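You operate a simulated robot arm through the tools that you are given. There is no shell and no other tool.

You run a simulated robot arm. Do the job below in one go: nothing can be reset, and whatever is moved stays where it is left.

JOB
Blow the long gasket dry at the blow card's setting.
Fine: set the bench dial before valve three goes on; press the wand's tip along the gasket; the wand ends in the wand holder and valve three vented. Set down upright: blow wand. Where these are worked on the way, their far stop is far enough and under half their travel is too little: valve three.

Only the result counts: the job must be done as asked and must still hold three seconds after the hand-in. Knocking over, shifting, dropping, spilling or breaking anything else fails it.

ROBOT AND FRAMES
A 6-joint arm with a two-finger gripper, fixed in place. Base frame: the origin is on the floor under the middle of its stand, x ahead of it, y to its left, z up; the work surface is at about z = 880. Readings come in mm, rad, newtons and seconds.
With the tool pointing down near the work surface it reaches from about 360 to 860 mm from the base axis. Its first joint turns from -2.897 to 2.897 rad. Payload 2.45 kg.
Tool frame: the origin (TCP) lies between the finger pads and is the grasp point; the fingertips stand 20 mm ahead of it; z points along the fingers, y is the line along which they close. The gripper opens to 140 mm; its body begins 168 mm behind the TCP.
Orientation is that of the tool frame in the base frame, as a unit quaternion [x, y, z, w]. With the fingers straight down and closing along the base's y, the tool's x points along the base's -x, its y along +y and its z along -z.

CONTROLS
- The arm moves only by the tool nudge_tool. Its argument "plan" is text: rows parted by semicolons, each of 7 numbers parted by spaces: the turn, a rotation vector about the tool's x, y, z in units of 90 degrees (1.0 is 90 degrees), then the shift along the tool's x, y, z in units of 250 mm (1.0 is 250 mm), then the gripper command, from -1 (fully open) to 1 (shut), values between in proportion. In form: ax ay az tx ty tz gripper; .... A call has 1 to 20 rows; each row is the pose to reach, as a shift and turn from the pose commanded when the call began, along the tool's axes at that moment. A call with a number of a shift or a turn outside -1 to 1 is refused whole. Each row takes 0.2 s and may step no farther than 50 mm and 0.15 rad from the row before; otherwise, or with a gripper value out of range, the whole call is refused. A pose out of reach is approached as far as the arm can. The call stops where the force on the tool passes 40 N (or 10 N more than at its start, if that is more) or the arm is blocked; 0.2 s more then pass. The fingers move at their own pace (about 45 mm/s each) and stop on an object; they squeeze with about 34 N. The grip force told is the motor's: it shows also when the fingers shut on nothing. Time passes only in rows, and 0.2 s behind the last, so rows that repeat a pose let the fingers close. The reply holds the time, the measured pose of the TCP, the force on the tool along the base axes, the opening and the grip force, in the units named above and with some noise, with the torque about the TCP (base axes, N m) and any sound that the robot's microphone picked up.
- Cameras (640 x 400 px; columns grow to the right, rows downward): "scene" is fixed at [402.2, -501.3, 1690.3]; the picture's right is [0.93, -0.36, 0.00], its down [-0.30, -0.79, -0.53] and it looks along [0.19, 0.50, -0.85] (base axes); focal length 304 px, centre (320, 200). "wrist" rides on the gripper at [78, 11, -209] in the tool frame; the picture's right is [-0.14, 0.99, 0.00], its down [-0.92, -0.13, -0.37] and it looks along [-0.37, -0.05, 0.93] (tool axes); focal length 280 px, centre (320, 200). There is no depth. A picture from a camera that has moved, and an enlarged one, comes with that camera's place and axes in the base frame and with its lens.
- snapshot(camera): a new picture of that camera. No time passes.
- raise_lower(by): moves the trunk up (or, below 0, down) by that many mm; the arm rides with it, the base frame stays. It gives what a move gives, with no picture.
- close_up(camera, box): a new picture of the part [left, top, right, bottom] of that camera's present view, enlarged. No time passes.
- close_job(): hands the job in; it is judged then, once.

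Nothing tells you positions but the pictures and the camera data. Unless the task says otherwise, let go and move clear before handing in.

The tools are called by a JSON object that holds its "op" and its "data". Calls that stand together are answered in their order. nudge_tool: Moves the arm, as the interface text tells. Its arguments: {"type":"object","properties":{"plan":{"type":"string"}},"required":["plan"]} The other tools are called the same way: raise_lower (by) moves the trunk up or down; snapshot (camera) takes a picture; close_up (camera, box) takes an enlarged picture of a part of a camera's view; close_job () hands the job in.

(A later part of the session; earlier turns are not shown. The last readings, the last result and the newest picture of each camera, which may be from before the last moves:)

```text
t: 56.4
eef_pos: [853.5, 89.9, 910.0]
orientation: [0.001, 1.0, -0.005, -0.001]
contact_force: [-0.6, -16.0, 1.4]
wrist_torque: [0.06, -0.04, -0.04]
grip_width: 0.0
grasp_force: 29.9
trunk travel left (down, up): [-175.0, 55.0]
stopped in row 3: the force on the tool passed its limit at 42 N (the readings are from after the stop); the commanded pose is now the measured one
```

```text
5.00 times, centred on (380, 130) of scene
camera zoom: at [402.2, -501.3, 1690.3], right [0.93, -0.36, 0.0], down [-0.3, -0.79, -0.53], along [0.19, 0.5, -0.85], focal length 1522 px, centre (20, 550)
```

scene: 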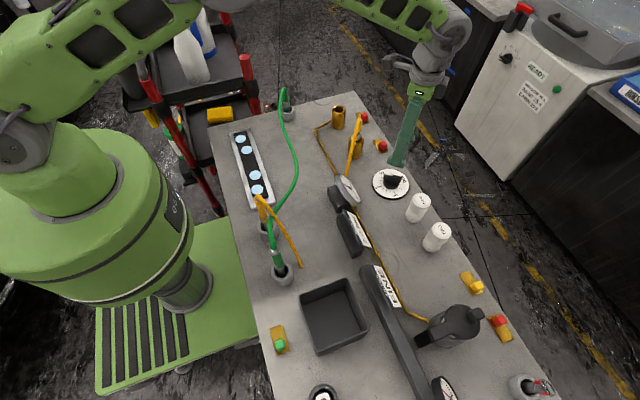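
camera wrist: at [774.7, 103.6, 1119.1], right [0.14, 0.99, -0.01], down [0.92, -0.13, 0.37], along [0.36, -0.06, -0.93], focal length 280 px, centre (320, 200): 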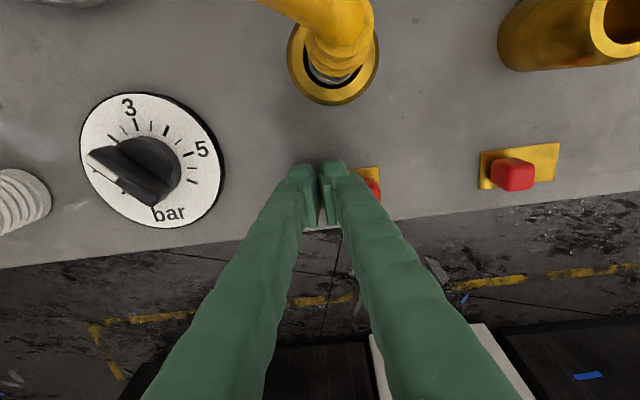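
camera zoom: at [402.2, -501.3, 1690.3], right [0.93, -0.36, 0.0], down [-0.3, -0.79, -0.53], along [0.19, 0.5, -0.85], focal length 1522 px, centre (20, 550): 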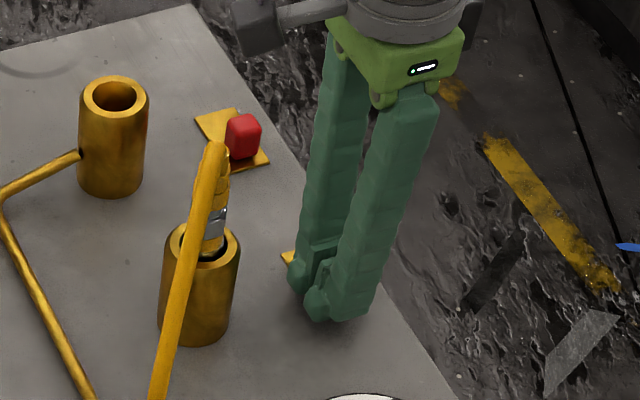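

The slide has hit its far stop. I'll back off, lift, and look at its position and any change in the gauges.

{"op": "nudge_tool", "data": {"plan": "0 0 0 0 -0.04 0 1; 0 0 0 0 -0.08 0 1; 0 0 0 0.02 -0.08 -0.15 1; 0 0 0 0.04 -0.08 -0.3 1; 0 0 0 0.06 -0.08 -0.45 1; 0 0 0 0.1 -0.08 -0.6 1; 0 0 0 0.2 -0.08 -0.75 1"}}

{"op": "snapshot", "data": {"camera": "wrist"}}

{"op": "snapshot", "data": {"camera": "scene"}}

{"op": "close_up", "data": {"camera": "scene", "box": [320, 90, 420, 210]}}

```text
t: 58.0
eef_pos: [803.3, 76.9, 1096.8]
orientation: [0.001, 1.0, -0.003, 0.0]
contact_force: [-0.6, 0.4, 0.1]
wrist_torque: [0.02, -0.03, 0.01]
grip_width: 0.0
grasp_force: 29.1
trunk travel left (down, up): [-175.0, 55.0]
```

```text
taken
camera wrist: at [724.9, 89.2, 1307.1], right [0.14, 0.99, -0.01], down [0.92, -0.13, 0.37], along [0.36, -0.06, -0.93], focal length 280 px, centre (320, 200)
```

wrist: 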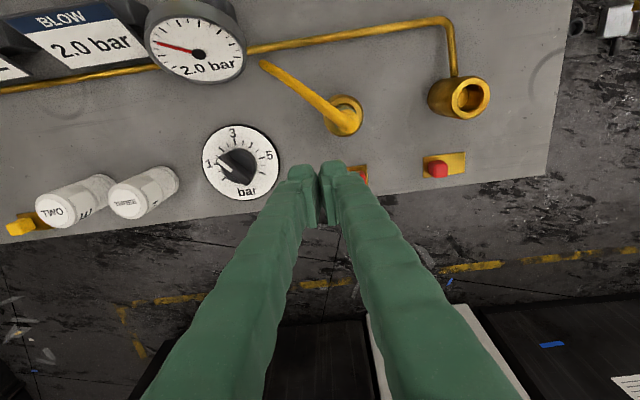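

```text
taken
```

scene: 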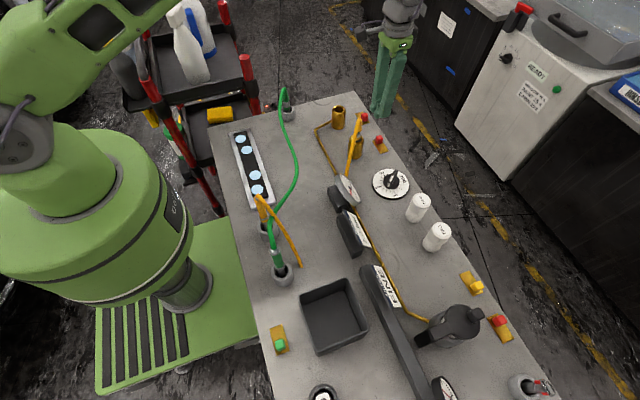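

```text
3.33 times, centred on (370, 150) of scene
camera zoom: at [402.2, -501.3, 1690.3], right [0.93, -0.36, 0.0], down [-0.3, -0.79, -0.53], along [0.19, 0.5, -0.85], focal length 1014 px, centre (153, 367)
```

zoom: 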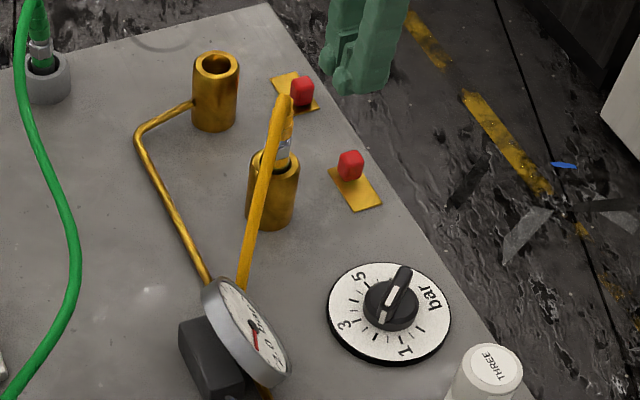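

The slide by the coupled yellow hose is fully over. Now I'll go and examine the wands from close above to plan the grasp.

{"op": "nudge_tool", "data": {"plan": "0 0 0 0.05 0 -0.18 0.5; 0 0 0 0.2 -0.04 -0.3 0; 0 0 0 0.38 -0.08 -0.36 -0.5; 0 0 0 0.56 -0.12 -0.4 -1; 0 0 0 0.74 -0.16 -0.42 -1; 0 0 0 0.92 -0.2 -0.42 -1; 0 0 0 1.0 -0.24 -0.42 -1"}}

{"op": "nudge_tool", "data": {"plan": "0 0 0 0.16 -0.08 0 -1; 0 0 0 0.28 -0.2 0 -1; 0 0 0 0.32 -0.34 0 -1; 0 0 0 0.36 -0.44 0 -1; 0 0 0 0.36 -0.44 0 -1"}}

{"op": "snapshot", "data": {"camera": "wrist"}}

{"op": "close_up", "data": {"camera": "wrist", "box": [220, 40, 400, 160]}}

{"op": "close_up", "data": {"camera": "wrist", "box": [380, 20, 640, 180]}}

```text
t: 59.6
eef_pos: [551.3, 15.1, 1203.4]
orientation: [0.001, 1.0, -0.003, -0.002]
contact_force: [-0.2, -0.5, -0.1]
wrist_torque: [-0.03, -0.02, 0.01]
grip_width: 137.6
grasp_force: 0.1
trunk travel left (down, up): [-175.0, 55.0]
```

```text
t: 60.8
eef_pos: [462.2, -95.3, 1202.8]
orientation: [0.001, 1.0, -0.003, -0.001]
contact_force: [0.0, -0.6, 0.8]
wrist_torque: [0.01, 0.02, -0.01]
grip_width: 139.9
grasp_force: 0.1
trunk travel left (down, up): [-175.0, 55.0]
```

```text
taken
camera wrist: at [384.5, -82.5, 1412.1], right [0.14, 0.99, -0.01], down [0.92, -0.13, 0.37], along [0.36, -0.06, -0.93], focal length 280 px, centre (320, 200)
```

wrist: 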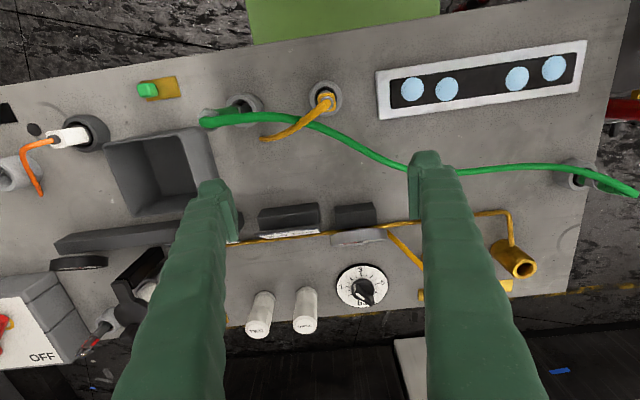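

```text
3.33 times, centred on (310, 100) of wrist
camera zoom: at [384.5, -82.5, 1412.1], right [0.14, 0.99, -0.01], down [0.92, -0.13, 0.37], along [0.36, -0.06, -0.93], focal length 935 px, centre (353, 533)
```

zoom: 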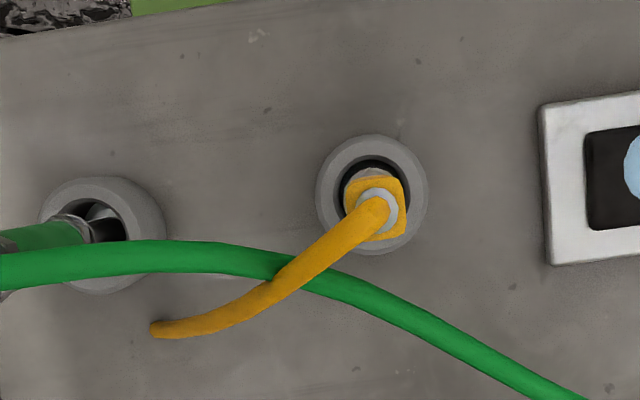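

```text
2.46 times, centred on (510, 100) of wrist
camera zoom: at [384.5, -82.5, 1412.1], right [0.14, 0.99, -0.01], down [0.92, -0.13, 0.37], along [0.36, -0.06, -0.93], focal length 690 px, centre (-148, 446)
```

zoom: 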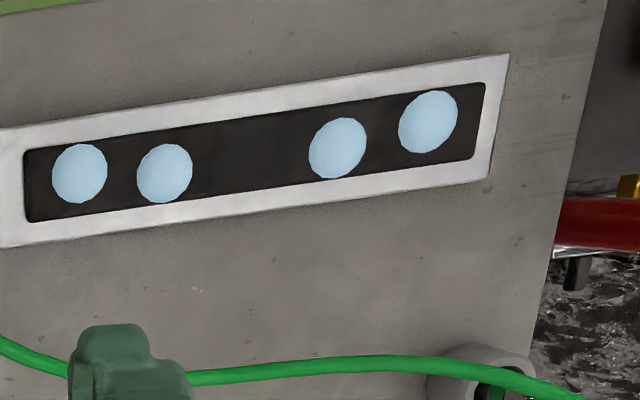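

The yellow wand stands vertically at about (402, −75), body z ≈ 970–1065; wet spots lie at x ≈ 410–420, y ≈ 75, 135, 254, 313. I'll position above the yellow wand with the fingers partly closed.

{"op": "nudge_tool", "data": {"plan": "0 0 0 0.13 0.04 0.06 -0.14; 0 0 0 0.25 0.079 0.12 -0.14; 0 0 0 0.258 0.079 0.2 -0.14; 0 0 0 0.258 0.079 0.2 -0.14"}}

{"op": "snapshot", "data": {"camera": "wrist"}}

{"op": "close_up", "data": {"camera": "scene", "box": [230, 150, 330, 300]}}

```text
t: 61.8
eef_pos: [398.8, -75.4, 1152.6]
orientation: [0.001, 1.0, -0.003, 0.0]
contact_force: [0.2, -0.5, -0.3]
wrist_torque: [-0.05, 0.0, 0.03]
grip_width: 79.8
grasp_force: 0.1
trunk travel left (down, up): [-175.0, 55.0]
```

```text
taken
camera wrist: at [320.0, -62.3, 1362.2], right [0.14, 0.99, -0.01], down [0.92, -0.13, 0.37], along [0.36, -0.06, -0.93], focal length 280 px, centre (320, 200)
```

wrist: 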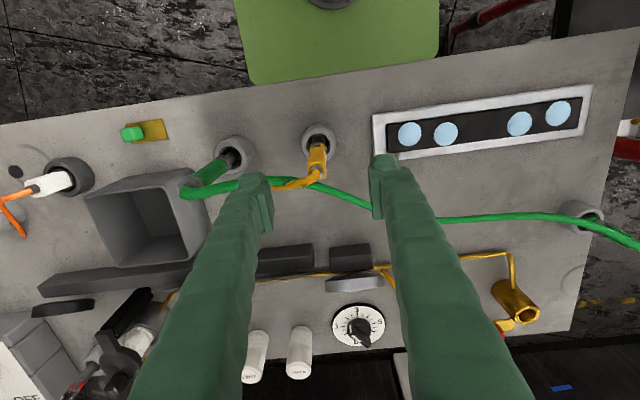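

```text
2.67 times, centred on (280, 225) of scene
camera zoom: at [402.2, -501.3, 1690.3], right [0.93, -0.36, 0.0], down [-0.3, -0.79, -0.53], along [0.19, 0.5, -0.85], focal length 812 px, centre (427, 133)
```

zoom: 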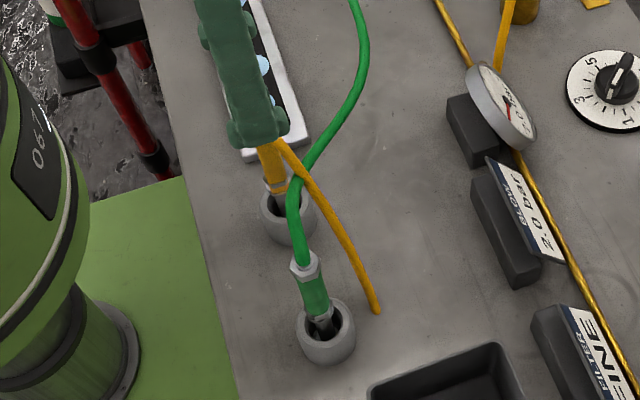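

{"op": "close_up", "data": {"camera": "wrist", "box": [240, 100, 420, 220]}}

{"op": "nudge_tool", "data": {"plan": "0 0 0 0 0 0.1 -0.14; 0 0 0 0 0 0.2 -0.14; 0 0 0 0 0 0.28 -0.14; 0 0 0 0 0 0.28 -0.14"}}

{"op": "snapshot", "data": {"camera": "wrist"}}

{"op": "close_up", "data": {"camera": "scene", "box": [230, 180, 330, 280]}}

```text
3.33 times, centred on (330, 160) of wrist
camera zoom: at [320.0, -62.3, 1362.2], right [0.14, 0.99, -0.01], down [0.92, -0.13, 0.37], along [0.36, -0.06, -0.93], focal length 935 px, centre (287, 333)
```

zoom: 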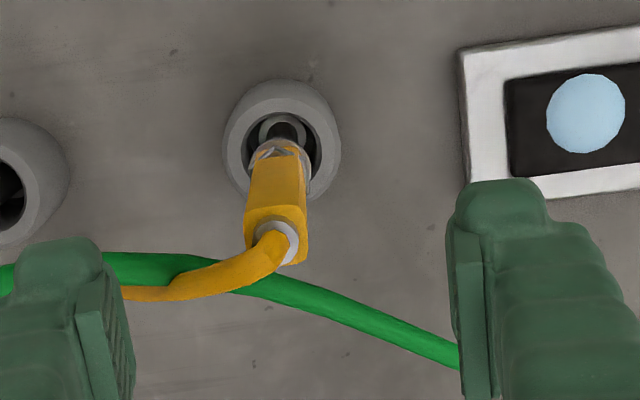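

```text
t: 62.8
eef_pos: [397.1, -76.6, 1083.1]
orientation: [0.001, 1.0, -0.003, -0.001]
contact_force: [0.4, 0.4, 0.8]
wrist_torque: [-0.03, 0.0, 0.01]
grip_width: 79.7
grasp_force: 0.0
trunk travel left (down, up): [-175.0, 55.0]
```

```text
taken
camera wrist: at [319.3, -62.9, 1292.8], right [0.14, 0.99, -0.01], down [0.92, -0.13, 0.37], along [0.36, -0.06, -0.93], focal length 280 px, centre (320, 200)
```

wrist: 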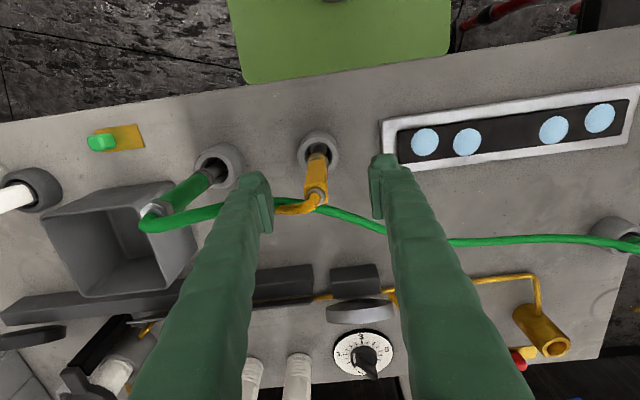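

```text
4.00 times, centred on (280, 230) of scene
camera zoom: at [402.2, -501.3, 1690.3], right [0.93, -0.36, 0.0], down [-0.3, -0.79, -0.53], along [0.19, 0.5, -0.85], focal length 1217 px, centre (480, 80)
```

zoom: 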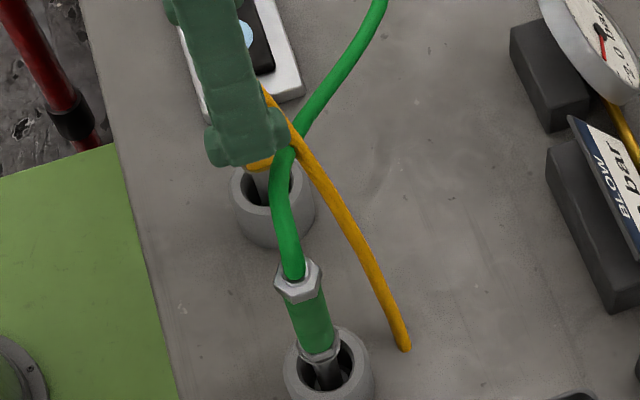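

The wand is centred between the fingers; its own hose tail passes close to the −y finger, so I'll shift 3 mm toward the robot and descend carefully.

{"op": "nudge_tool", "data": {"plan": "0 0 0 0.012 0.005 0.04 -0.14; 0 0 0 0.012 0.005 0.1 -0.14; 0 0 0 0.012 0.005 0.16 -0.14; 0 0 0 0.012 0.005 0.22 -0.14; 0 0 0 0.012 0.005 0.25 -0.14; 0 0 0 0.012 0.005 0.25 -0.14"}}

{"op": "snapshot", "data": {"camera": "wrist"}}

{"op": "close_up", "data": {"camera": "scene", "box": [230, 180, 330, 280]}}

```text
t: 64.2
eef_pos: [394.4, -74.8, 1021.3]
orientation: [0.001, 1.0, -0.003, -0.001]
contact_force: [0.8, -0.3, -0.5]
wrist_torque: [0.0, 0.0, -0.01]
grip_width: 79.9
grasp_force: 0.1
trunk travel left (down, up): [-175.0, 55.0]
```

```text
taken
camera wrist: at [316.9, -61.6, 1231.4], right [0.14, 0.99, -0.01], down [0.92, -0.13, 0.37], along [0.36, -0.06, -0.93], focal length 280 px, centre (320, 200)
```

wrist: 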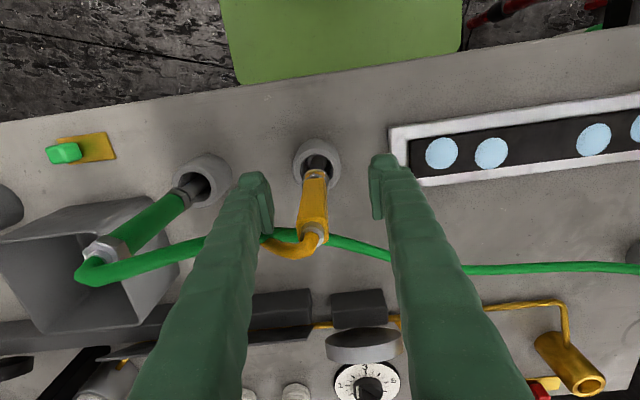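

```text
4.00 times, centred on (280, 230) of scene
camera zoom: at [402.2, -501.3, 1690.3], right [0.93, -0.36, 0.0], down [-0.3, -0.79, -0.53], along [0.19, 0.5, -0.85], focal length 1217 px, centre (480, 80)
```

zoom: 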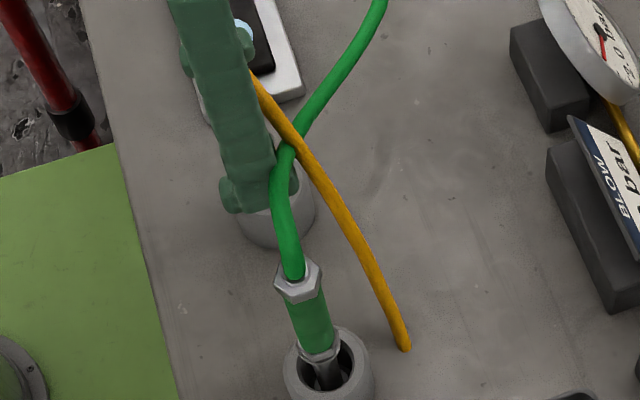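

The wand body is about 5 mm toward −y of the finger centre; I'll correct and close gently.

{"op": "nudge_tool", "data": {"plan": "0 0 0 0 -0.01 0 -0.14; 0 0 0 -0.004 -0.02 0 -0.14; 0 0 0 -0.004 -0.02 0 -0.14"}}

{"op": "close_up", "data": {"camera": "wrist", "box": [240, 120, 400, 270]}}

```text
t: 65.0
eef_pos: [396.2, -79.6, 1021.8]
orientation: [0.001, 1.0, -0.003, -0.001]
contact_force: [-0.8, -0.6, -0.8]
wrist_torque: [-0.05, 0.0, -0.02]
grip_width: 79.6
grasp_force: 0.1
trunk travel left (down, up): [-175.0, 55.0]
```

```text
2.67 times, centred on (320, 195) of wrist
camera zoom: at [317.8, -66.8, 1231.6], right [0.14, 0.99, -0.01], down [0.92, -0.13, 0.37], along [0.36, -0.06, -0.93], focal length 748 px, centre (320, 213)
```

zoom: 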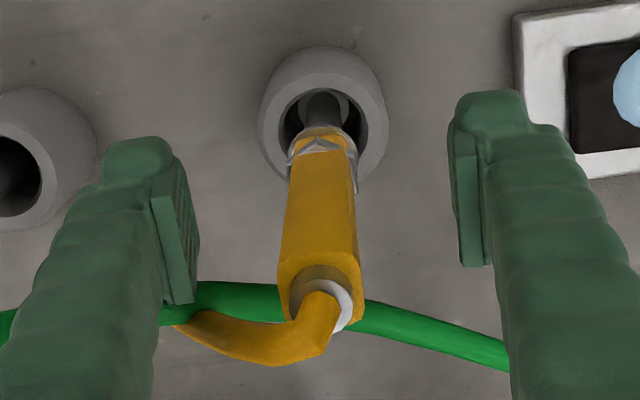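

Well centred. Closing on the wand body.

{"op": "nudge_tool", "data": {"plan": "0 0 0 0 -0.006 0 0.3; 0 0 0 0 -0.006 0 1; 0 0 0 0 -0.006 0 1; 0 0 0 0 -0.006 0 1; 0 0 0 0 -0.006 0 1; 0 0 0 0 -0.006 0 1"}}

{"op": "close_up", "data": {"camera": "wrist", "box": [240, 120, 400, 270]}}

```text
t: 66.4
eef_pos: [395.7, -80.8, 1021.8]
orientation: [0.002, 1.0, -0.004, -0.001]
contact_force: [0.2, 0.4, 0.7]
wrist_torque: [0.01, -0.04, 0.01]
grip_width: 22.5
grasp_force: 33.8
trunk travel left (down, up): [-175.0, 55.0]
```

```text
2.67 times, centred on (320, 195) of wrist
camera zoom: at [318.0, -67.8, 1231.8], right [0.14, 0.99, -0.01], down [0.92, -0.13, 0.37], along [0.36, -0.06, -0.93], focal length 748 px, centre (320, 213)
```

zoom: 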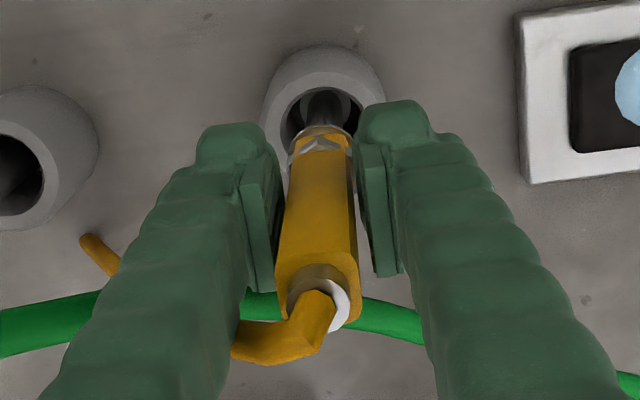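

Gripped (22.5 mm). Lifting straight up slowly and watching the load.

{"op": "nudge_tool", "data": {"plan": "0 0 0 0 0 -0.05 1; 0 0 0 0 0 -0.1 1; 0 0 0 0 0 -0.16 1; 0 0 0 0 0 -0.24 1; 0 0 0 0 0 -0.32 1; 0 0 0 0 0 -0.4 1; 0 0 0 0 0 -0.4 1"}}

{"op": "snapshot", "data": {"camera": "wrist"}}

{"op": "close_up", "data": {"camera": "scene", "box": [210, 140, 340, 280]}}

```text
t: 68.0
eef_pos: [395.7, -80.1, 1119.6]
orientation: [0.001, 1.0, -0.004, -0.001]
contact_force: [0.2, 0.5, -1.1]
wrist_torque: [-0.02, 0.0, 0.02]
grip_width: 22.6
grasp_force: 34.3
trunk travel left (down, up): [-175.0, 55.0]
```

```text
taken
camera wrist: at [316.7, -67.6, 1329.2], right [0.14, 0.99, -0.01], down [0.92, -0.13, 0.37], along [0.36, -0.06, -0.93], focal length 280 px, centre (320, 200)
```

wrist: 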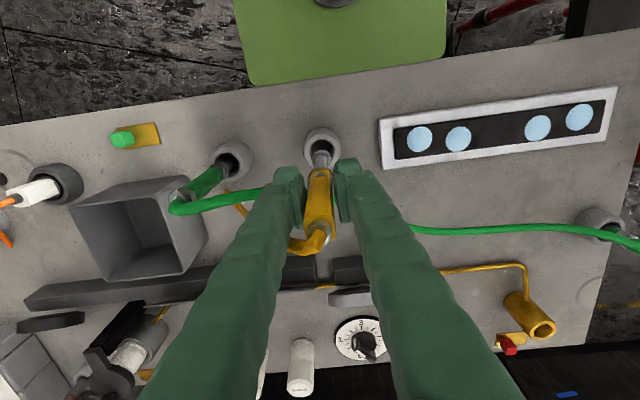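

```text
2.86 times, centred on (275, 210) of scene
camera zoom: at [402.2, -501.3, 1690.3], right [0.93, -0.36, 0.0], down [-0.3, -0.79, -0.53], along [0.19, 0.5, -0.85], focal length 870 px, centre (449, 171)
```

zoom: 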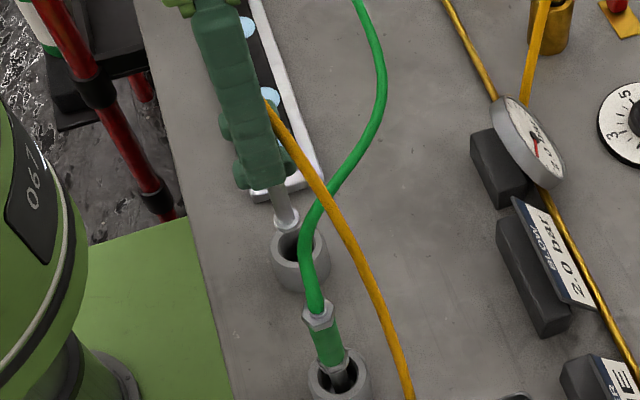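

The wand is out and its hose pays out with it. Let me zoom in on the tip.

{"op": "close_up", "data": {"camera": "scene", "box": [245, 190, 305, 250]}}

{"op": "close_up", "data": {"camera": "wrist", "box": [270, 110, 370, 250]}}

```text
6.67 times, centred on (275, 220) of scene
camera zoom: at [402.2, -501.3, 1690.3], right [0.93, -0.36, 0.0], down [-0.3, -0.79, -0.53], along [0.19, 0.5, -0.85], focal length 2029 px, centre (620, 67)
```

zoom: 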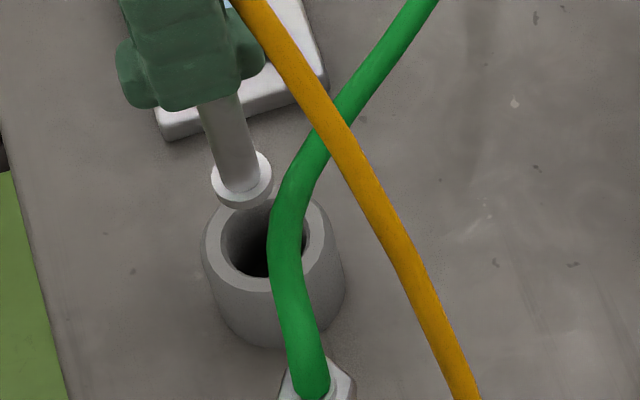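

```text
2.86 times, centred on (320, 180) of wrist
camera zoom: at [316.7, -67.6, 1329.2], right [0.14, 0.99, -0.01], down [0.92, -0.13, 0.37], along [0.36, -0.06, -0.93], focal length 801 px, centre (320, 257)
```

zoom: 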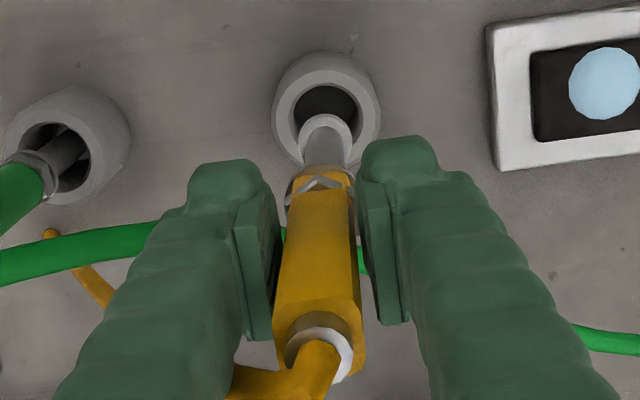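

The wand has a tube with a small flanged tip, about 142 mm below the TCP. I'll carry it over to the first wet spot at about (412, 76) and touch down gently as a test.

{"op": "nudge_tool", "data": {"plan": "0 0 0 0 0.15 0 1; 0 0 0 -0.01 0.3 0 1; 0 0 0 -0.02 0.45 0 1; 0 0 0 -0.04 0.6 0 1; 0 0 0 -0.04 0.624 0.1 1; 0 0 0 -0.04 0.624 0.18 1; 0 0 0 -0.04 0.624 0.24 1; 0 0 0 -0.04 0.624 0.24 1"}}

{"op": "snapshot", "data": {"camera": "wrist"}}

{"op": "close_up", "data": {"camera": "scene", "box": [210, 110, 320, 240]}}

```text
t: 69.8
eef_pos: [407.6, 75.3, 1062.0]
orientation: [0.001, 1.0, -0.003, -0.001]
contact_force: [-0.3, 0.2, -0.9]
wrist_torque: [0.0, 0.02, -0.03]
grip_width: 22.5
grasp_force: 33.6
trunk travel left (down, up): [-175.0, 55.0]
```

```text
taken
camera wrist: at [329.1, 88.8, 1270.8], right [0.14, 0.99, -0.01], down [0.92, -0.13, 0.37], along [0.36, -0.06, -0.93], focal length 280 px, centre (320, 200)
```

wrist: 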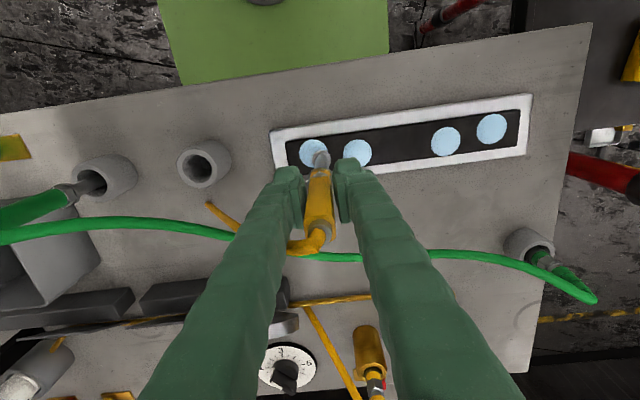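

```text
3.08 times, centred on (265, 175) of scene
camera zoom: at [402.2, -501.3, 1690.3], right [0.93, -0.36, 0.0], down [-0.3, -0.79, -0.53], along [0.19, 0.5, -0.85], focal length 936 px, centre (489, 277)
```

zoom: 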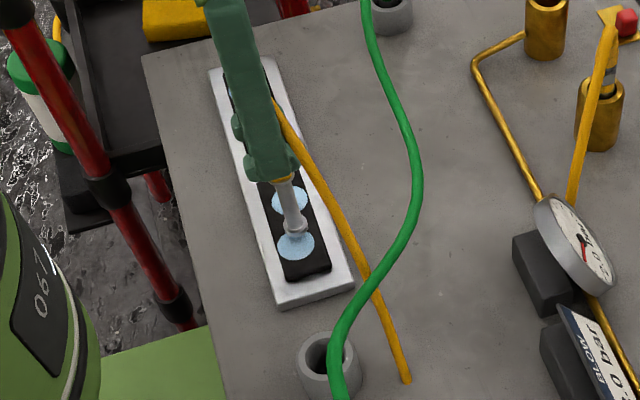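

{"op": "close_up", "data": {"camera": "wrist", "box": [260, 90, 540, 220]}}

{"op": "close_up", "data": {"camera": "scene", "box": [225, 125, 285, 220]}}

```text
2.29 times, centred on (400, 155) of wrist
camera zoom: at [329.1, 88.8, 1270.8], right [0.14, 0.99, -0.01], down [0.92, -0.13, 0.37], along [0.36, -0.06, -0.93], focal length 641 px, centre (137, 303)
```

zoom: 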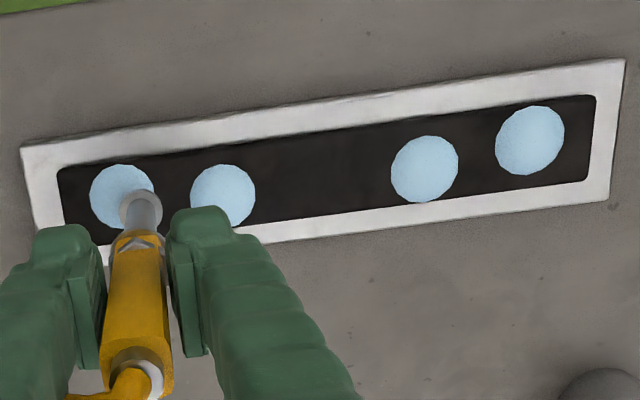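

```text
4.21 times, centred on (255, 172) of scene
camera zoom: at [402.2, -501.3, 1690.3], right [0.93, -0.36, 0.0], down [-0.3, -0.79, -0.53], along [0.19, 0.5, -0.85], focal length 1281 px, centre (594, 316)
```

zoom: 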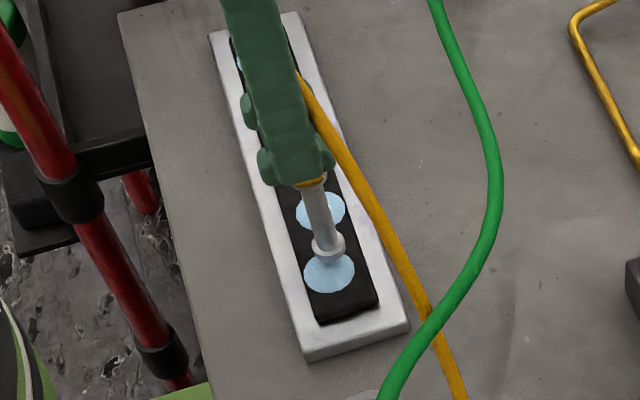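

The gasket surface is higher than assumed (z ≈ 912): spots at about (407, 67), (415, 123), (415, 236), (407, 292). I'll center the tip on the first spot and lower it to light contact.

{"op": "nudge_tool", "data": {"plan": "0 0 0 0.028 -0.04 0 1; 0 0 0 0.028 -0.04 0.016 1; 0 0 0 0.028 -0.04 0.024 1; 0 0 0 0.028 -0.04 0.024 1"}}

{"op": "nudge_tool", "data": {"plan": "0 0 0 0 0 0.006 1; 0 0 0 0 0 0.012 1; 0 0 0 0 0 0.012 1"}}

{"op": "close_up", "data": {"camera": "wrist", "box": [260, 90, 540, 220]}}

{"op": "close_up", "data": {"camera": "scene", "box": [225, 125, 285, 220]}}

```text
t: 70.8
eef_pos: [398.7, 66.2, 1055.5]
orientation: [0.001, 1.0, -0.004, -0.001]
contact_force: [0.7, 0.6, -0.8]
wrist_torque: [0.02, -0.02, 0.01]
grip_width: 22.4
grasp_force: 33.8
trunk travel left (down, up): [-175.0, 55.0]
```

```text
t: 71.6
eef_pos: [398.2, 65.3, 1050.6]
orientation: [0.0, 1.0, -0.003, -0.001]
contact_force: [-0.4, -0.7, -2.5]
wrist_torque: [0.0, 0.01, -0.01]
grip_width: 22.5
grasp_force: 34.0
trunk travel left (down, up): [-175.0, 55.0]
```

```text
2.29 times, centred on (400, 155) of wrist
camera zoom: at [320.7, 78.8, 1260.6], right [0.14, 0.99, -0.01], down [0.92, -0.13, 0.37], along [0.36, -0.06, -0.93], focal length 641 px, centre (137, 303)
```

zoom: 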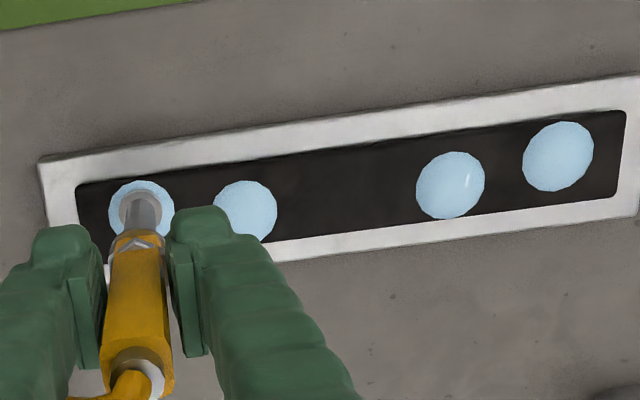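

```text
4.21 times, centred on (255, 172) of scene
camera zoom: at [402.2, -501.3, 1690.3], right [0.93, -0.36, 0.0], down [-0.3, -0.79, -0.53], along [0.19, 0.5, -0.85], focal length 1281 px, centre (594, 316)
```

zoom: 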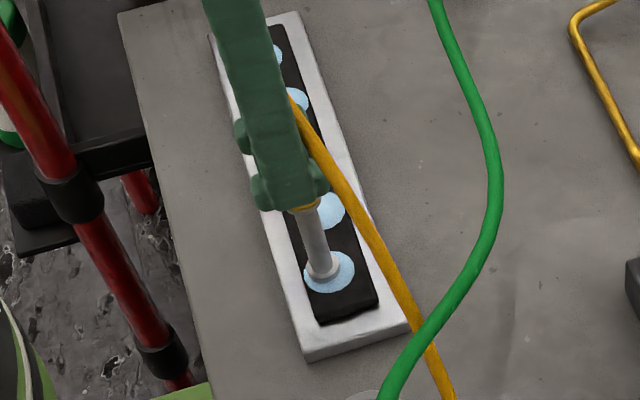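

The tip is centred on the first spot. Lowering further in small steps to real contact.

{"op": "nudge_tool", "data": {"plan": "0 0 0 0 0 0.008 1; 0 0 0 0 0 0.016 1; 0 0 0 0 0 0.024 1; 0 0 0 0 0 0.024 1"}}

{"op": "close_up", "data": {"camera": "wrist", "box": [260, 90, 540, 220]}}

{"op": "close_up", "data": {"camera": "scene", "box": [225, 125, 285, 220]}}

```text
t: 72.6
eef_pos: [399.4, 68.0, 1044.3]
orientation: [0.001, 1.0, -0.003, 0.0]
contact_force: [1.1, 1.0, 29.9]
wrist_torque: [0.02, -0.32, -0.01]
grip_width: 22.4
grasp_force: 33.5
trunk travel left (down, up): [-175.0, 55.0]
```

```text
2.29 times, centred on (400, 155) of wrist
camera zoom: at [321.3, 79.4, 1254.9], right [0.14, 0.99, -0.01], down [0.92, -0.13, 0.37], along [0.37, -0.06, -0.93], focal length 641 px, centre (137, 303)
```

zoom: 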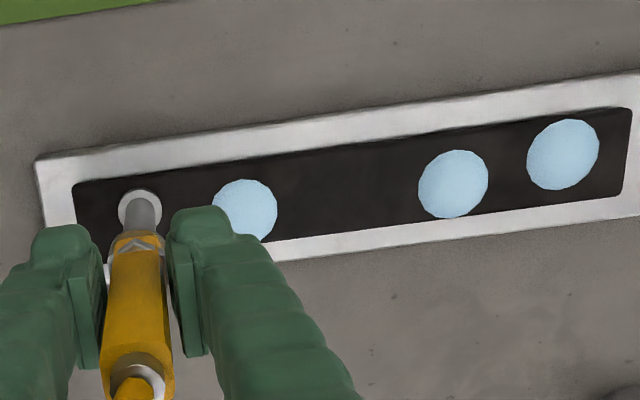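

```text
4.21 times, centred on (255, 172) of scene
camera zoom: at [402.2, -501.3, 1690.3], right [0.93, -0.36, 0.0], down [-0.3, -0.79, -0.53], along [0.19, 0.5, -0.85], focal length 1281 px, centre (594, 316)
```

zoom: 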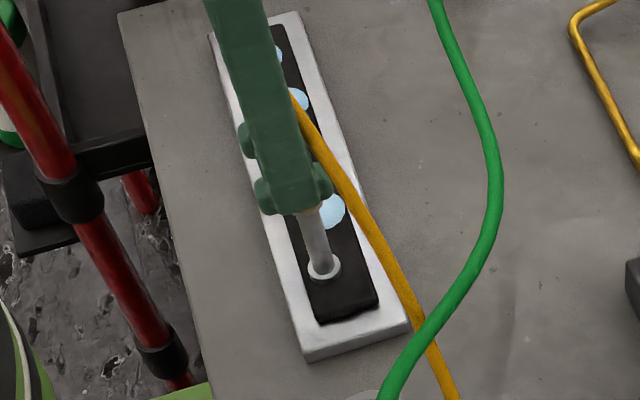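

Pressing the tip made the first spot vanish, which confirms this wand, valve and setting. I'll ease the pressure slightly and slide along to the second spot.

{"op": "nudge_tool", "data": {"plan": "0 0 0 0 0 -0.006 1; 0 0 0 -0.004 0.032 -0.006 1; 0 0 0 -0.008 0.064 -0.0065 1; 0 0 0 -0.012 0.096 -0.0065 1; 0 0 0 -0.016 0.128 -0.007 1; 0 0 0 -0.02 0.16 -0.007 1; 0 0 0 -0.025 0.192 -0.0075 1; 0 0 0 -0.029 0.22 -0.0075 1; 0 0 0 -0.029 0.22 -0.0075 1"}}

{"op": "snapshot", "data": {"camera": "wrist"}}

{"op": "close_up", "data": {"camera": "scene", "box": [225, 110, 295, 220]}}

```text
t: 74.6
eef_pos: [406.1, 118.9, 1046.0]
orientation: [0.002, 1.0, -0.003, -0.001]
contact_force: [-0.2, -5.2, 9.0]
wrist_torque: [-0.68, 0.1, 0.01]
grip_width: 22.8
grasp_force: 33.3
trunk travel left (down, up): [-175.0, 55.0]
```

```text
taken
camera wrist: at [328.5, 132.8, 1255.1], right [0.14, 0.99, -0.01], down [0.92, -0.13, 0.37], along [0.36, -0.06, -0.93], focal length 280 px, centre (320, 200)
```

wrist: 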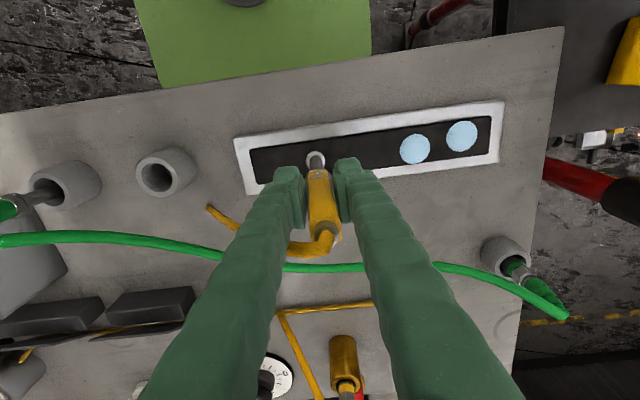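

```text
3.64 times, centred on (260, 165) of scene
camera zoom: at [402.2, -501.3, 1690.3], right [0.93, -0.36, 0.0], down [-0.3, -0.79, -0.53], along [0.19, 0.5, -0.85], focal length 1107 px, centre (538, 327)
```

zoom: 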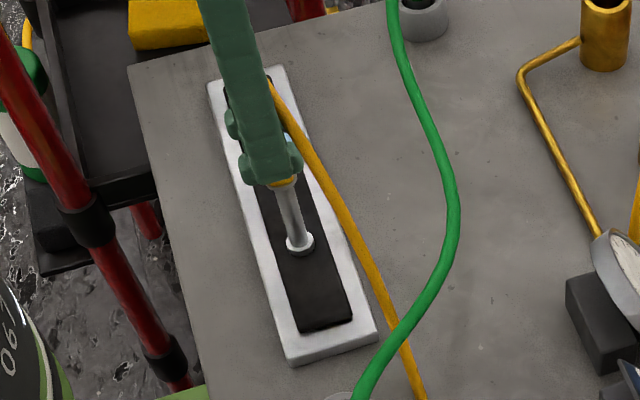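

Second spot gone too. Continuing along to the third and fourth.

{"op": "nudge_tool", "data": {"plan": "0 0 0 0 0.05 0 1; 0 0 0 0 0.1 -0.0005 1; 0 0 0 0 0.15 -0.001 1; 0 0 0 0 0.2 -0.001 1; 0 0 0 0 0.25 -0.0015 1; 0 0 0 0 0.3 -0.002 1; 0 0 0 0 0.35 -0.002 1; 0 0 0 0 0.4 -0.0025 1; 0 0 0 0 0.44 -0.0025 1; 0 0 0 0 0.46 -0.0025 1; 0 0 0 0.006 0.5 -0.003 1; 0 0 0 0.012 0.54 -0.003 1; 0 0 0 0.02 0.58 -0.0035 1; 0 0 0 0.026 0.62 -0.0035 1; 0 0 0 0.032 0.66 -0.004 1; 0 0 0 0.032 0.69 -0.004 1; 0 0 0 0.032 0.69 -0.004 1"}}

{"op": "snapshot", "data": {"camera": "wrist"}}

{"op": "close_up", "data": {"camera": "scene", "box": [225, 90, 295, 220]}}

```text
t: 78.2
eef_pos: [398.4, 293.4, 1045.9]
orientation: [0.001, 1.0, -0.004, 0.0]
contact_force: [0.3, -0.4, -1.4]
wrist_torque: [-0.03, 0.03, 0.02]
grip_width: 22.5
grasp_force: 34.1
trunk travel left (down, up): [-175.0, 55.0]
```

```text
taken
camera wrist: at [321.4, 306.3, 1255.8], right [0.14, 0.99, -0.01], down [0.92, -0.13, 0.37], along [0.36, -0.06, -0.93], focal length 280 px, centre (320, 200)
```

wrist: 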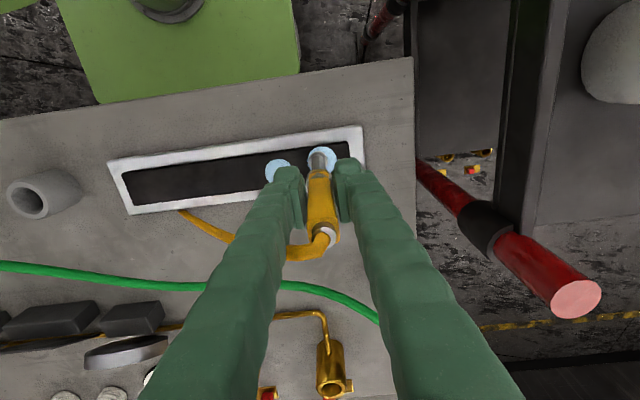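

```text
3.08 times, centred on (260, 155) of scene
camera zoom: at [402.2, -501.3, 1690.3], right [0.93, -0.36, 0.0], down [-0.3, -0.79, -0.53], along [0.19, 0.5, -0.85], focal length 936 px, centre (505, 338)
```

zoom: 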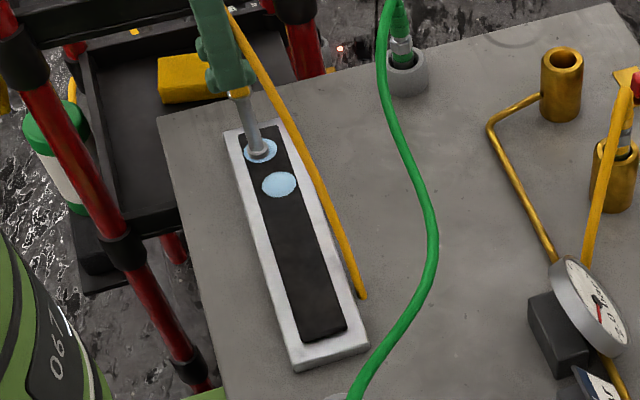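

Contact was lost partway, so spots three and four remain. I'll press down on the fourth spot now.

{"op": "nudge_tool", "data": {"plan": "0 0 0 0 0 0.004 1; 0 0 0 0 0 0.008 1; 0 0 0 0 0 0.012 1; 0 0 0 0 0 0.012 1"}}

{"op": "close_up", "data": {"camera": "wrist", "box": [220, 100, 420, 230]}}

{"op": "close_up", "data": {"camera": "scene", "box": [225, 100, 295, 220]}}

```text
t: 79.2
eef_pos: [399.4, 292.9, 1043.5]
orientation: [0.0, 1.0, -0.003, 0.0]
contact_force: [0.3, -0.5, 19.8]
wrist_torque: [-0.01, -0.11, -0.02]
grip_width: 22.7
grasp_force: 34.1
trunk travel left (down, up): [-175.0, 55.0]
```

```text
3.08 times, centred on (320, 165) of wrist
camera zoom: at [320.8, 305.9, 1253.7], right [0.14, 0.99, -0.01], down [0.92, -0.13, 0.37], along [0.37, -0.06, -0.93], focal length 863 px, centre (320, 308)
```

zoom: 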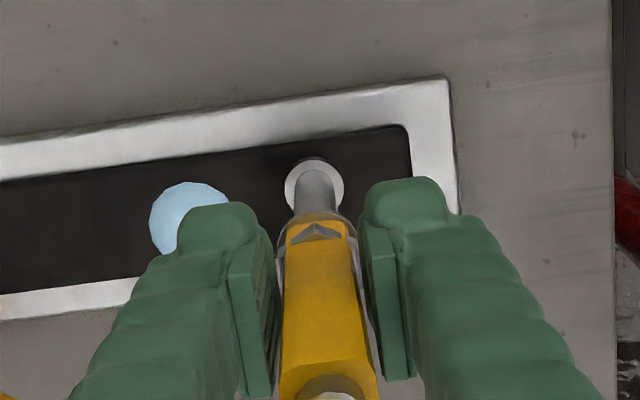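

```text
3.33 times, centred on (260, 160) of scene
camera zoom: at [402.2, -501.3, 1690.3], right [0.93, -0.36, 0.0], down [-0.3, -0.79, -0.53], along [0.19, 0.5, -0.85], focal length 1014 px, centre (520, 333)
```

zoom: 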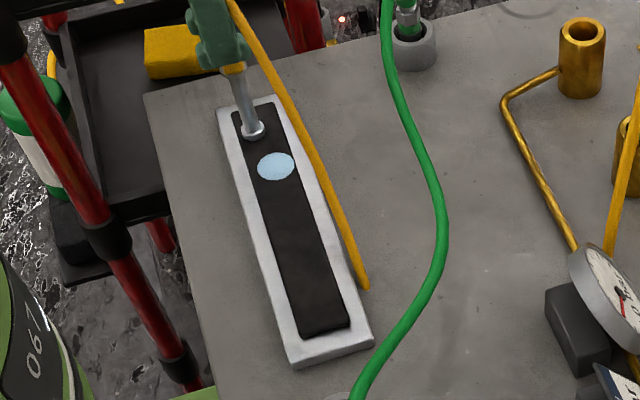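

Fourth spot gone. Sliding back to the third spot with contact maintained.

{"op": "nudge_tool", "data": {"plan": "0 0 0 -0.006 -0.04 0 1; 0 0 0 -0.012 -0.08 0.0005 1; 0 0 0 -0.018 -0.12 0.0008 1; 0 0 0 -0.025 -0.16 0.001 1; 0 0 0 -0.03 -0.2 0.0012 1; 0 0 0 -0.032 -0.23 0.0014 1; 0 0 0 -0.032 -0.23 0.0014 1"}}

{"op": "close_up", "data": {"camera": "scene", "box": [225, 100, 295, 220]}}

{"op": "snapshot", "data": {"camera": "wrist"}}

```text
t: 80.8
eef_pos: [409.5, 235.7, 1042.7]
orientation: [0.001, 1.0, -0.003, -0.001]
contact_force: [0.5, -0.1, -1.1]
wrist_torque: [0.02, 0.01, 0.01]
grip_width: 22.3
grasp_force: 33.7
trunk travel left (down, up): [-175.0, 55.0]
```

```text
3.33 times, centred on (260, 160) of scene
camera zoom: at [402.2, -501.3, 1690.3], right [0.93, -0.36, 0.0], down [-0.3, -0.79, -0.53], along [0.19, 0.5, -0.85], focal length 1014 px, centre (520, 333)
```

zoom: 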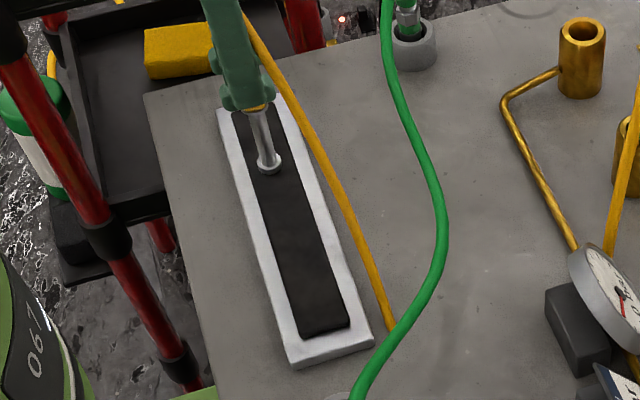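

```text
taken
camera wrist: at [330.6, 247.7, 1252.3], right [0.14, 0.99, -0.01], down [0.92, -0.13, 0.37], along [0.36, -0.06, -0.93], focal length 280 px, centre (320, 200)
```

wrist: 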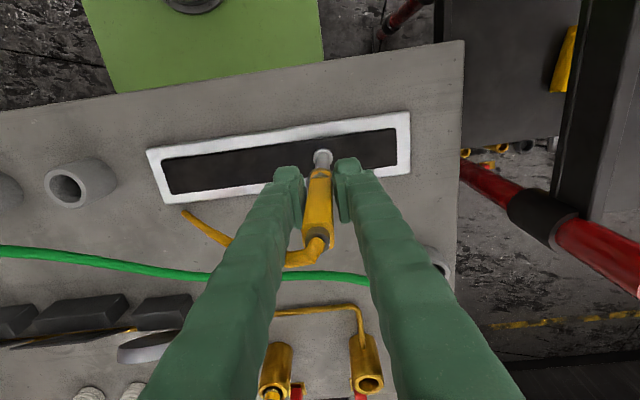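

All four spots are gone; the gasket is dry. I'll lift the wand and carry it back toward its holder.

{"op": "nudge_tool", "data": {"plan": "0 0 0 0 0 -0.1 1; 0 0 0 0 0 -0.2 1; 0 0 0 0 0 -0.3 1; 0 0 0 0 -0.18 -0.3 1; 0 0 0 0.01 -0.36 -0.3 1; 0 0 0 0.02 -0.54 -0.3 1; 0 0 0 0.03 -0.72 -0.3 1; 0 0 0 0.04 -0.9 -0.3 1; 0 0 0 0.05 -1.0 -0.3 1"}}

{"op": "snapshot", "data": {"camera": "wrist"}}

{"op": "close_up", "data": {"camera": "scene", "box": [210, 110, 330, 280]}}

```text
t: 82.8
eef_pos: [391.2, -17.5, 1121.4]
orientation: [0.0, 1.0, -0.003, -0.001]
contact_force: [0.0, -0.3, -1.3]
wrist_torque: [0.02, 0.02, -0.01]
grip_width: 22.4
grasp_force: 34.5
trunk travel left (down, up): [-175.0, 55.0]
```

```text
taken
camera wrist: at [314.4, -4.4, 1330.5], right [0.14, 0.99, -0.01], down [0.92, -0.13, 0.37], along [0.36, -0.06, -0.93], focal length 280 px, centre (320, 200)
```

wrist: 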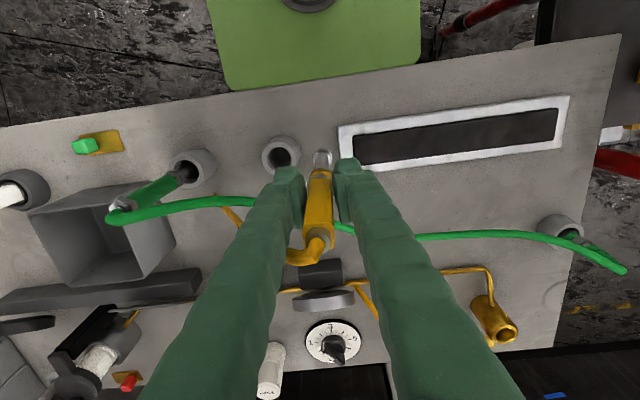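

```text
2.35 times, centred on (270, 195) of scene
camera zoom: at [402.2, -501.3, 1690.3], right [0.93, -0.36, 0.0], down [-0.3, -0.79, -0.53], along [0.19, 0.5, -0.85], focal length 716 px, centre (438, 212)
```

zoom: 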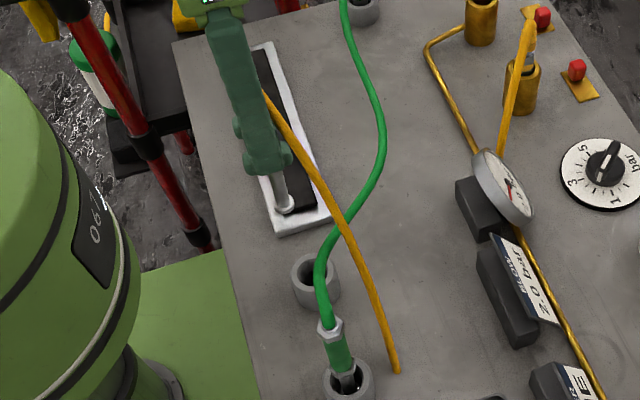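

The wand is held upright near the holder. Zooming in to measure the cup centre and tip position.

{"op": "close_up", "data": {"camera": "wrist", "box": [240, 110, 380, 220]}}

{"op": "close_up", "data": {"camera": "scene", "box": [250, 180, 300, 250]}}

```text
3.64 times, centred on (310, 165) of wrist
camera zoom: at [314.4, -4.4, 1330.5], right [0.14, 0.99, -0.01], down [0.92, -0.13, 0.37], along [0.36, -0.06, -0.93], focal length 1020 px, centre (356, 327)
```

zoom: 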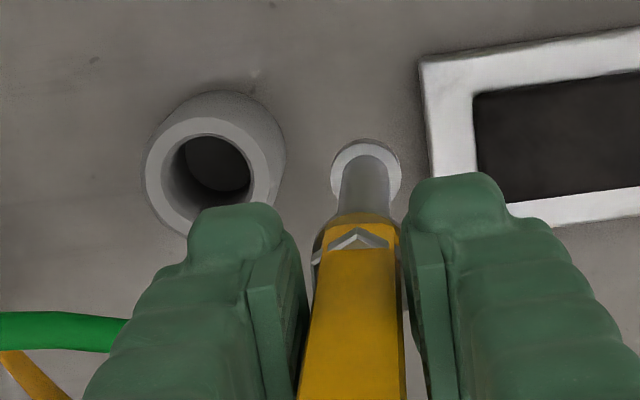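

```text
5.71 times, centred on (275, 215) of scene
camera zoom: at [402.2, -501.3, 1690.3], right [0.93, -0.36, 0.0], down [-0.3, -0.79, -0.53], along [0.19, 0.5, -0.85], focal length 1739 px, centre (577, 114)
```

zoom: 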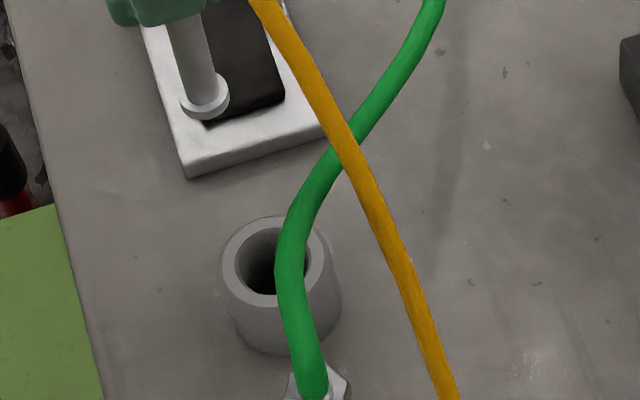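

The cup centre is about (401.6, −81), matching where I picked the wand up. Moving over it and checking alignment.

{"op": "nudge_tool", "data": {"plan": "0 0 0 -0.008 -0.13 0 1; 0 0 0 -0.012 -0.256 0 1; 0 0 0 -0.012 -0.256 0 1; 0 0 0 -0.012 -0.256 0 1"}}

{"op": "close_up", "data": {"camera": "wrist", "box": [250, 110, 390, 220]}}

{"op": "close_up", "data": {"camera": "scene", "box": [250, 180, 300, 250]}}

```text
t: 83.8
eef_pos: [397.5, -80.3, 1121.9]
orientation: [0.0, 1.0, -0.003, -0.001]
contact_force: [0.1, 0.0, -1.1]
wrist_torque: [0.02, 0.01, 0.05]
grip_width: 22.3
grasp_force: 33.4
trunk travel left (down, up): [-175.0, 55.0]
```

```text
3.64 times, centred on (320, 165) of wrist
camera zoom: at [320.2, -67.8, 1331.8], right [0.14, 0.99, -0.01], down [0.92, -0.13, 0.37], along [0.36, -0.06, -0.93], focal length 1020 px, centre (320, 327)
```

zoom: 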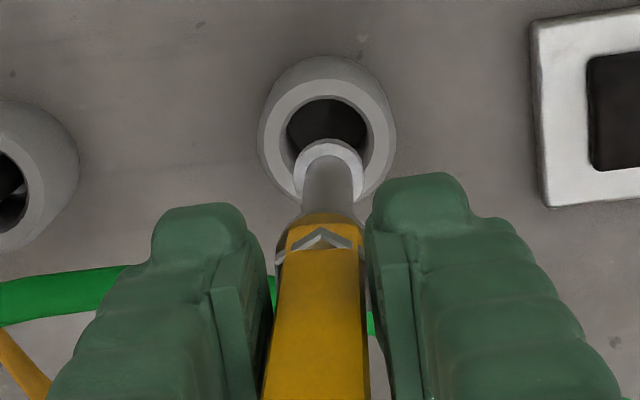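

```text
5.71 times, centred on (275, 215) of scene
camera zoom: at [402.2, -501.3, 1690.3], right [0.93, -0.36, 0.0], down [-0.3, -0.79, -0.53], along [0.19, 0.5, -0.85], focal length 1739 px, centre (577, 114)
```

zoom: 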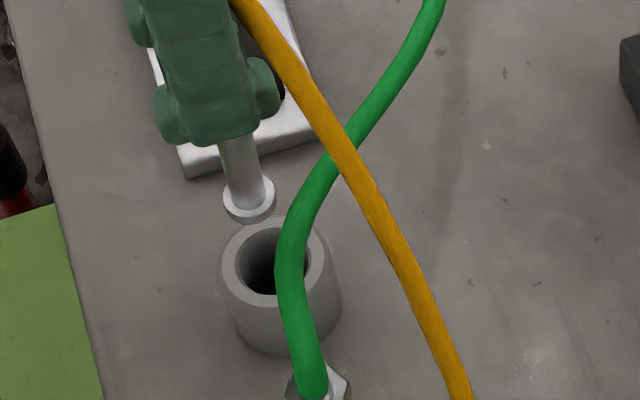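

Tip and cup are aligned within a millimetre. Lowering the wand into the holder.

{"op": "nudge_tool", "data": {"plan": "0 0 0 0 0 0.08 1; 0 0 0 0 0 0.16 1; 0 0 0 0 0 0.22 1; 0 0 0 0 0 0.28 1; 0 0 0 0 0 0.33 1; 0 0 0 0 0 0.37 1; 0 0 0 0 0 0.37 1"}}

{"op": "close_up", "data": {"camera": "scene", "box": [250, 180, 300, 250]}}

```text
t: 85.4
eef_pos: [399.2, -79.3, 1028.6]
orientation: [0.0, 1.0, -0.003, 0.0]
contact_force: [-0.3, 0.7, -1.3]
wrist_torque: [0.02, -0.01, 0.04]
grip_width: 22.3
grasp_force: 33.9
trunk travel left (down, up): [-175.0, 55.0]
```

```text
5.71 times, centred on (275, 215) of scene
camera zoom: at [402.2, -501.3, 1690.3], right [0.93, -0.36, 0.0], down [-0.3, -0.79, -0.53], along [0.19, 0.5, -0.85], focal length 1739 px, centre (577, 114)
```

zoom: 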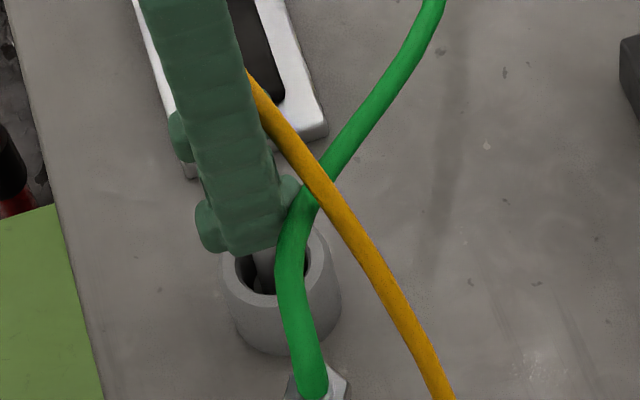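

The tip is inside the cup. Lowering in small steps until it rests on the bottom.

{"op": "nudge_tool", "data": {"plan": "0 0 0 0 0 0.012 1; 0 0 0 0 0 0.024 1; 0 0 0 0 0 0.03 1; 0 0 0 0 0 0.03 1"}}

```text
t: 86.4
eef_pos: [397.7, -77.7, 1021.4]
orientation: [0.0, 1.0, -0.003, -0.001]
contact_force: [-0.6, 1.3, -0.3]
wrist_torque: [0.03, -0.02, 0.0]
grip_width: 22.2
grasp_force: 33.7
trunk travel left (down, up): [-175.0, 55.0]
```

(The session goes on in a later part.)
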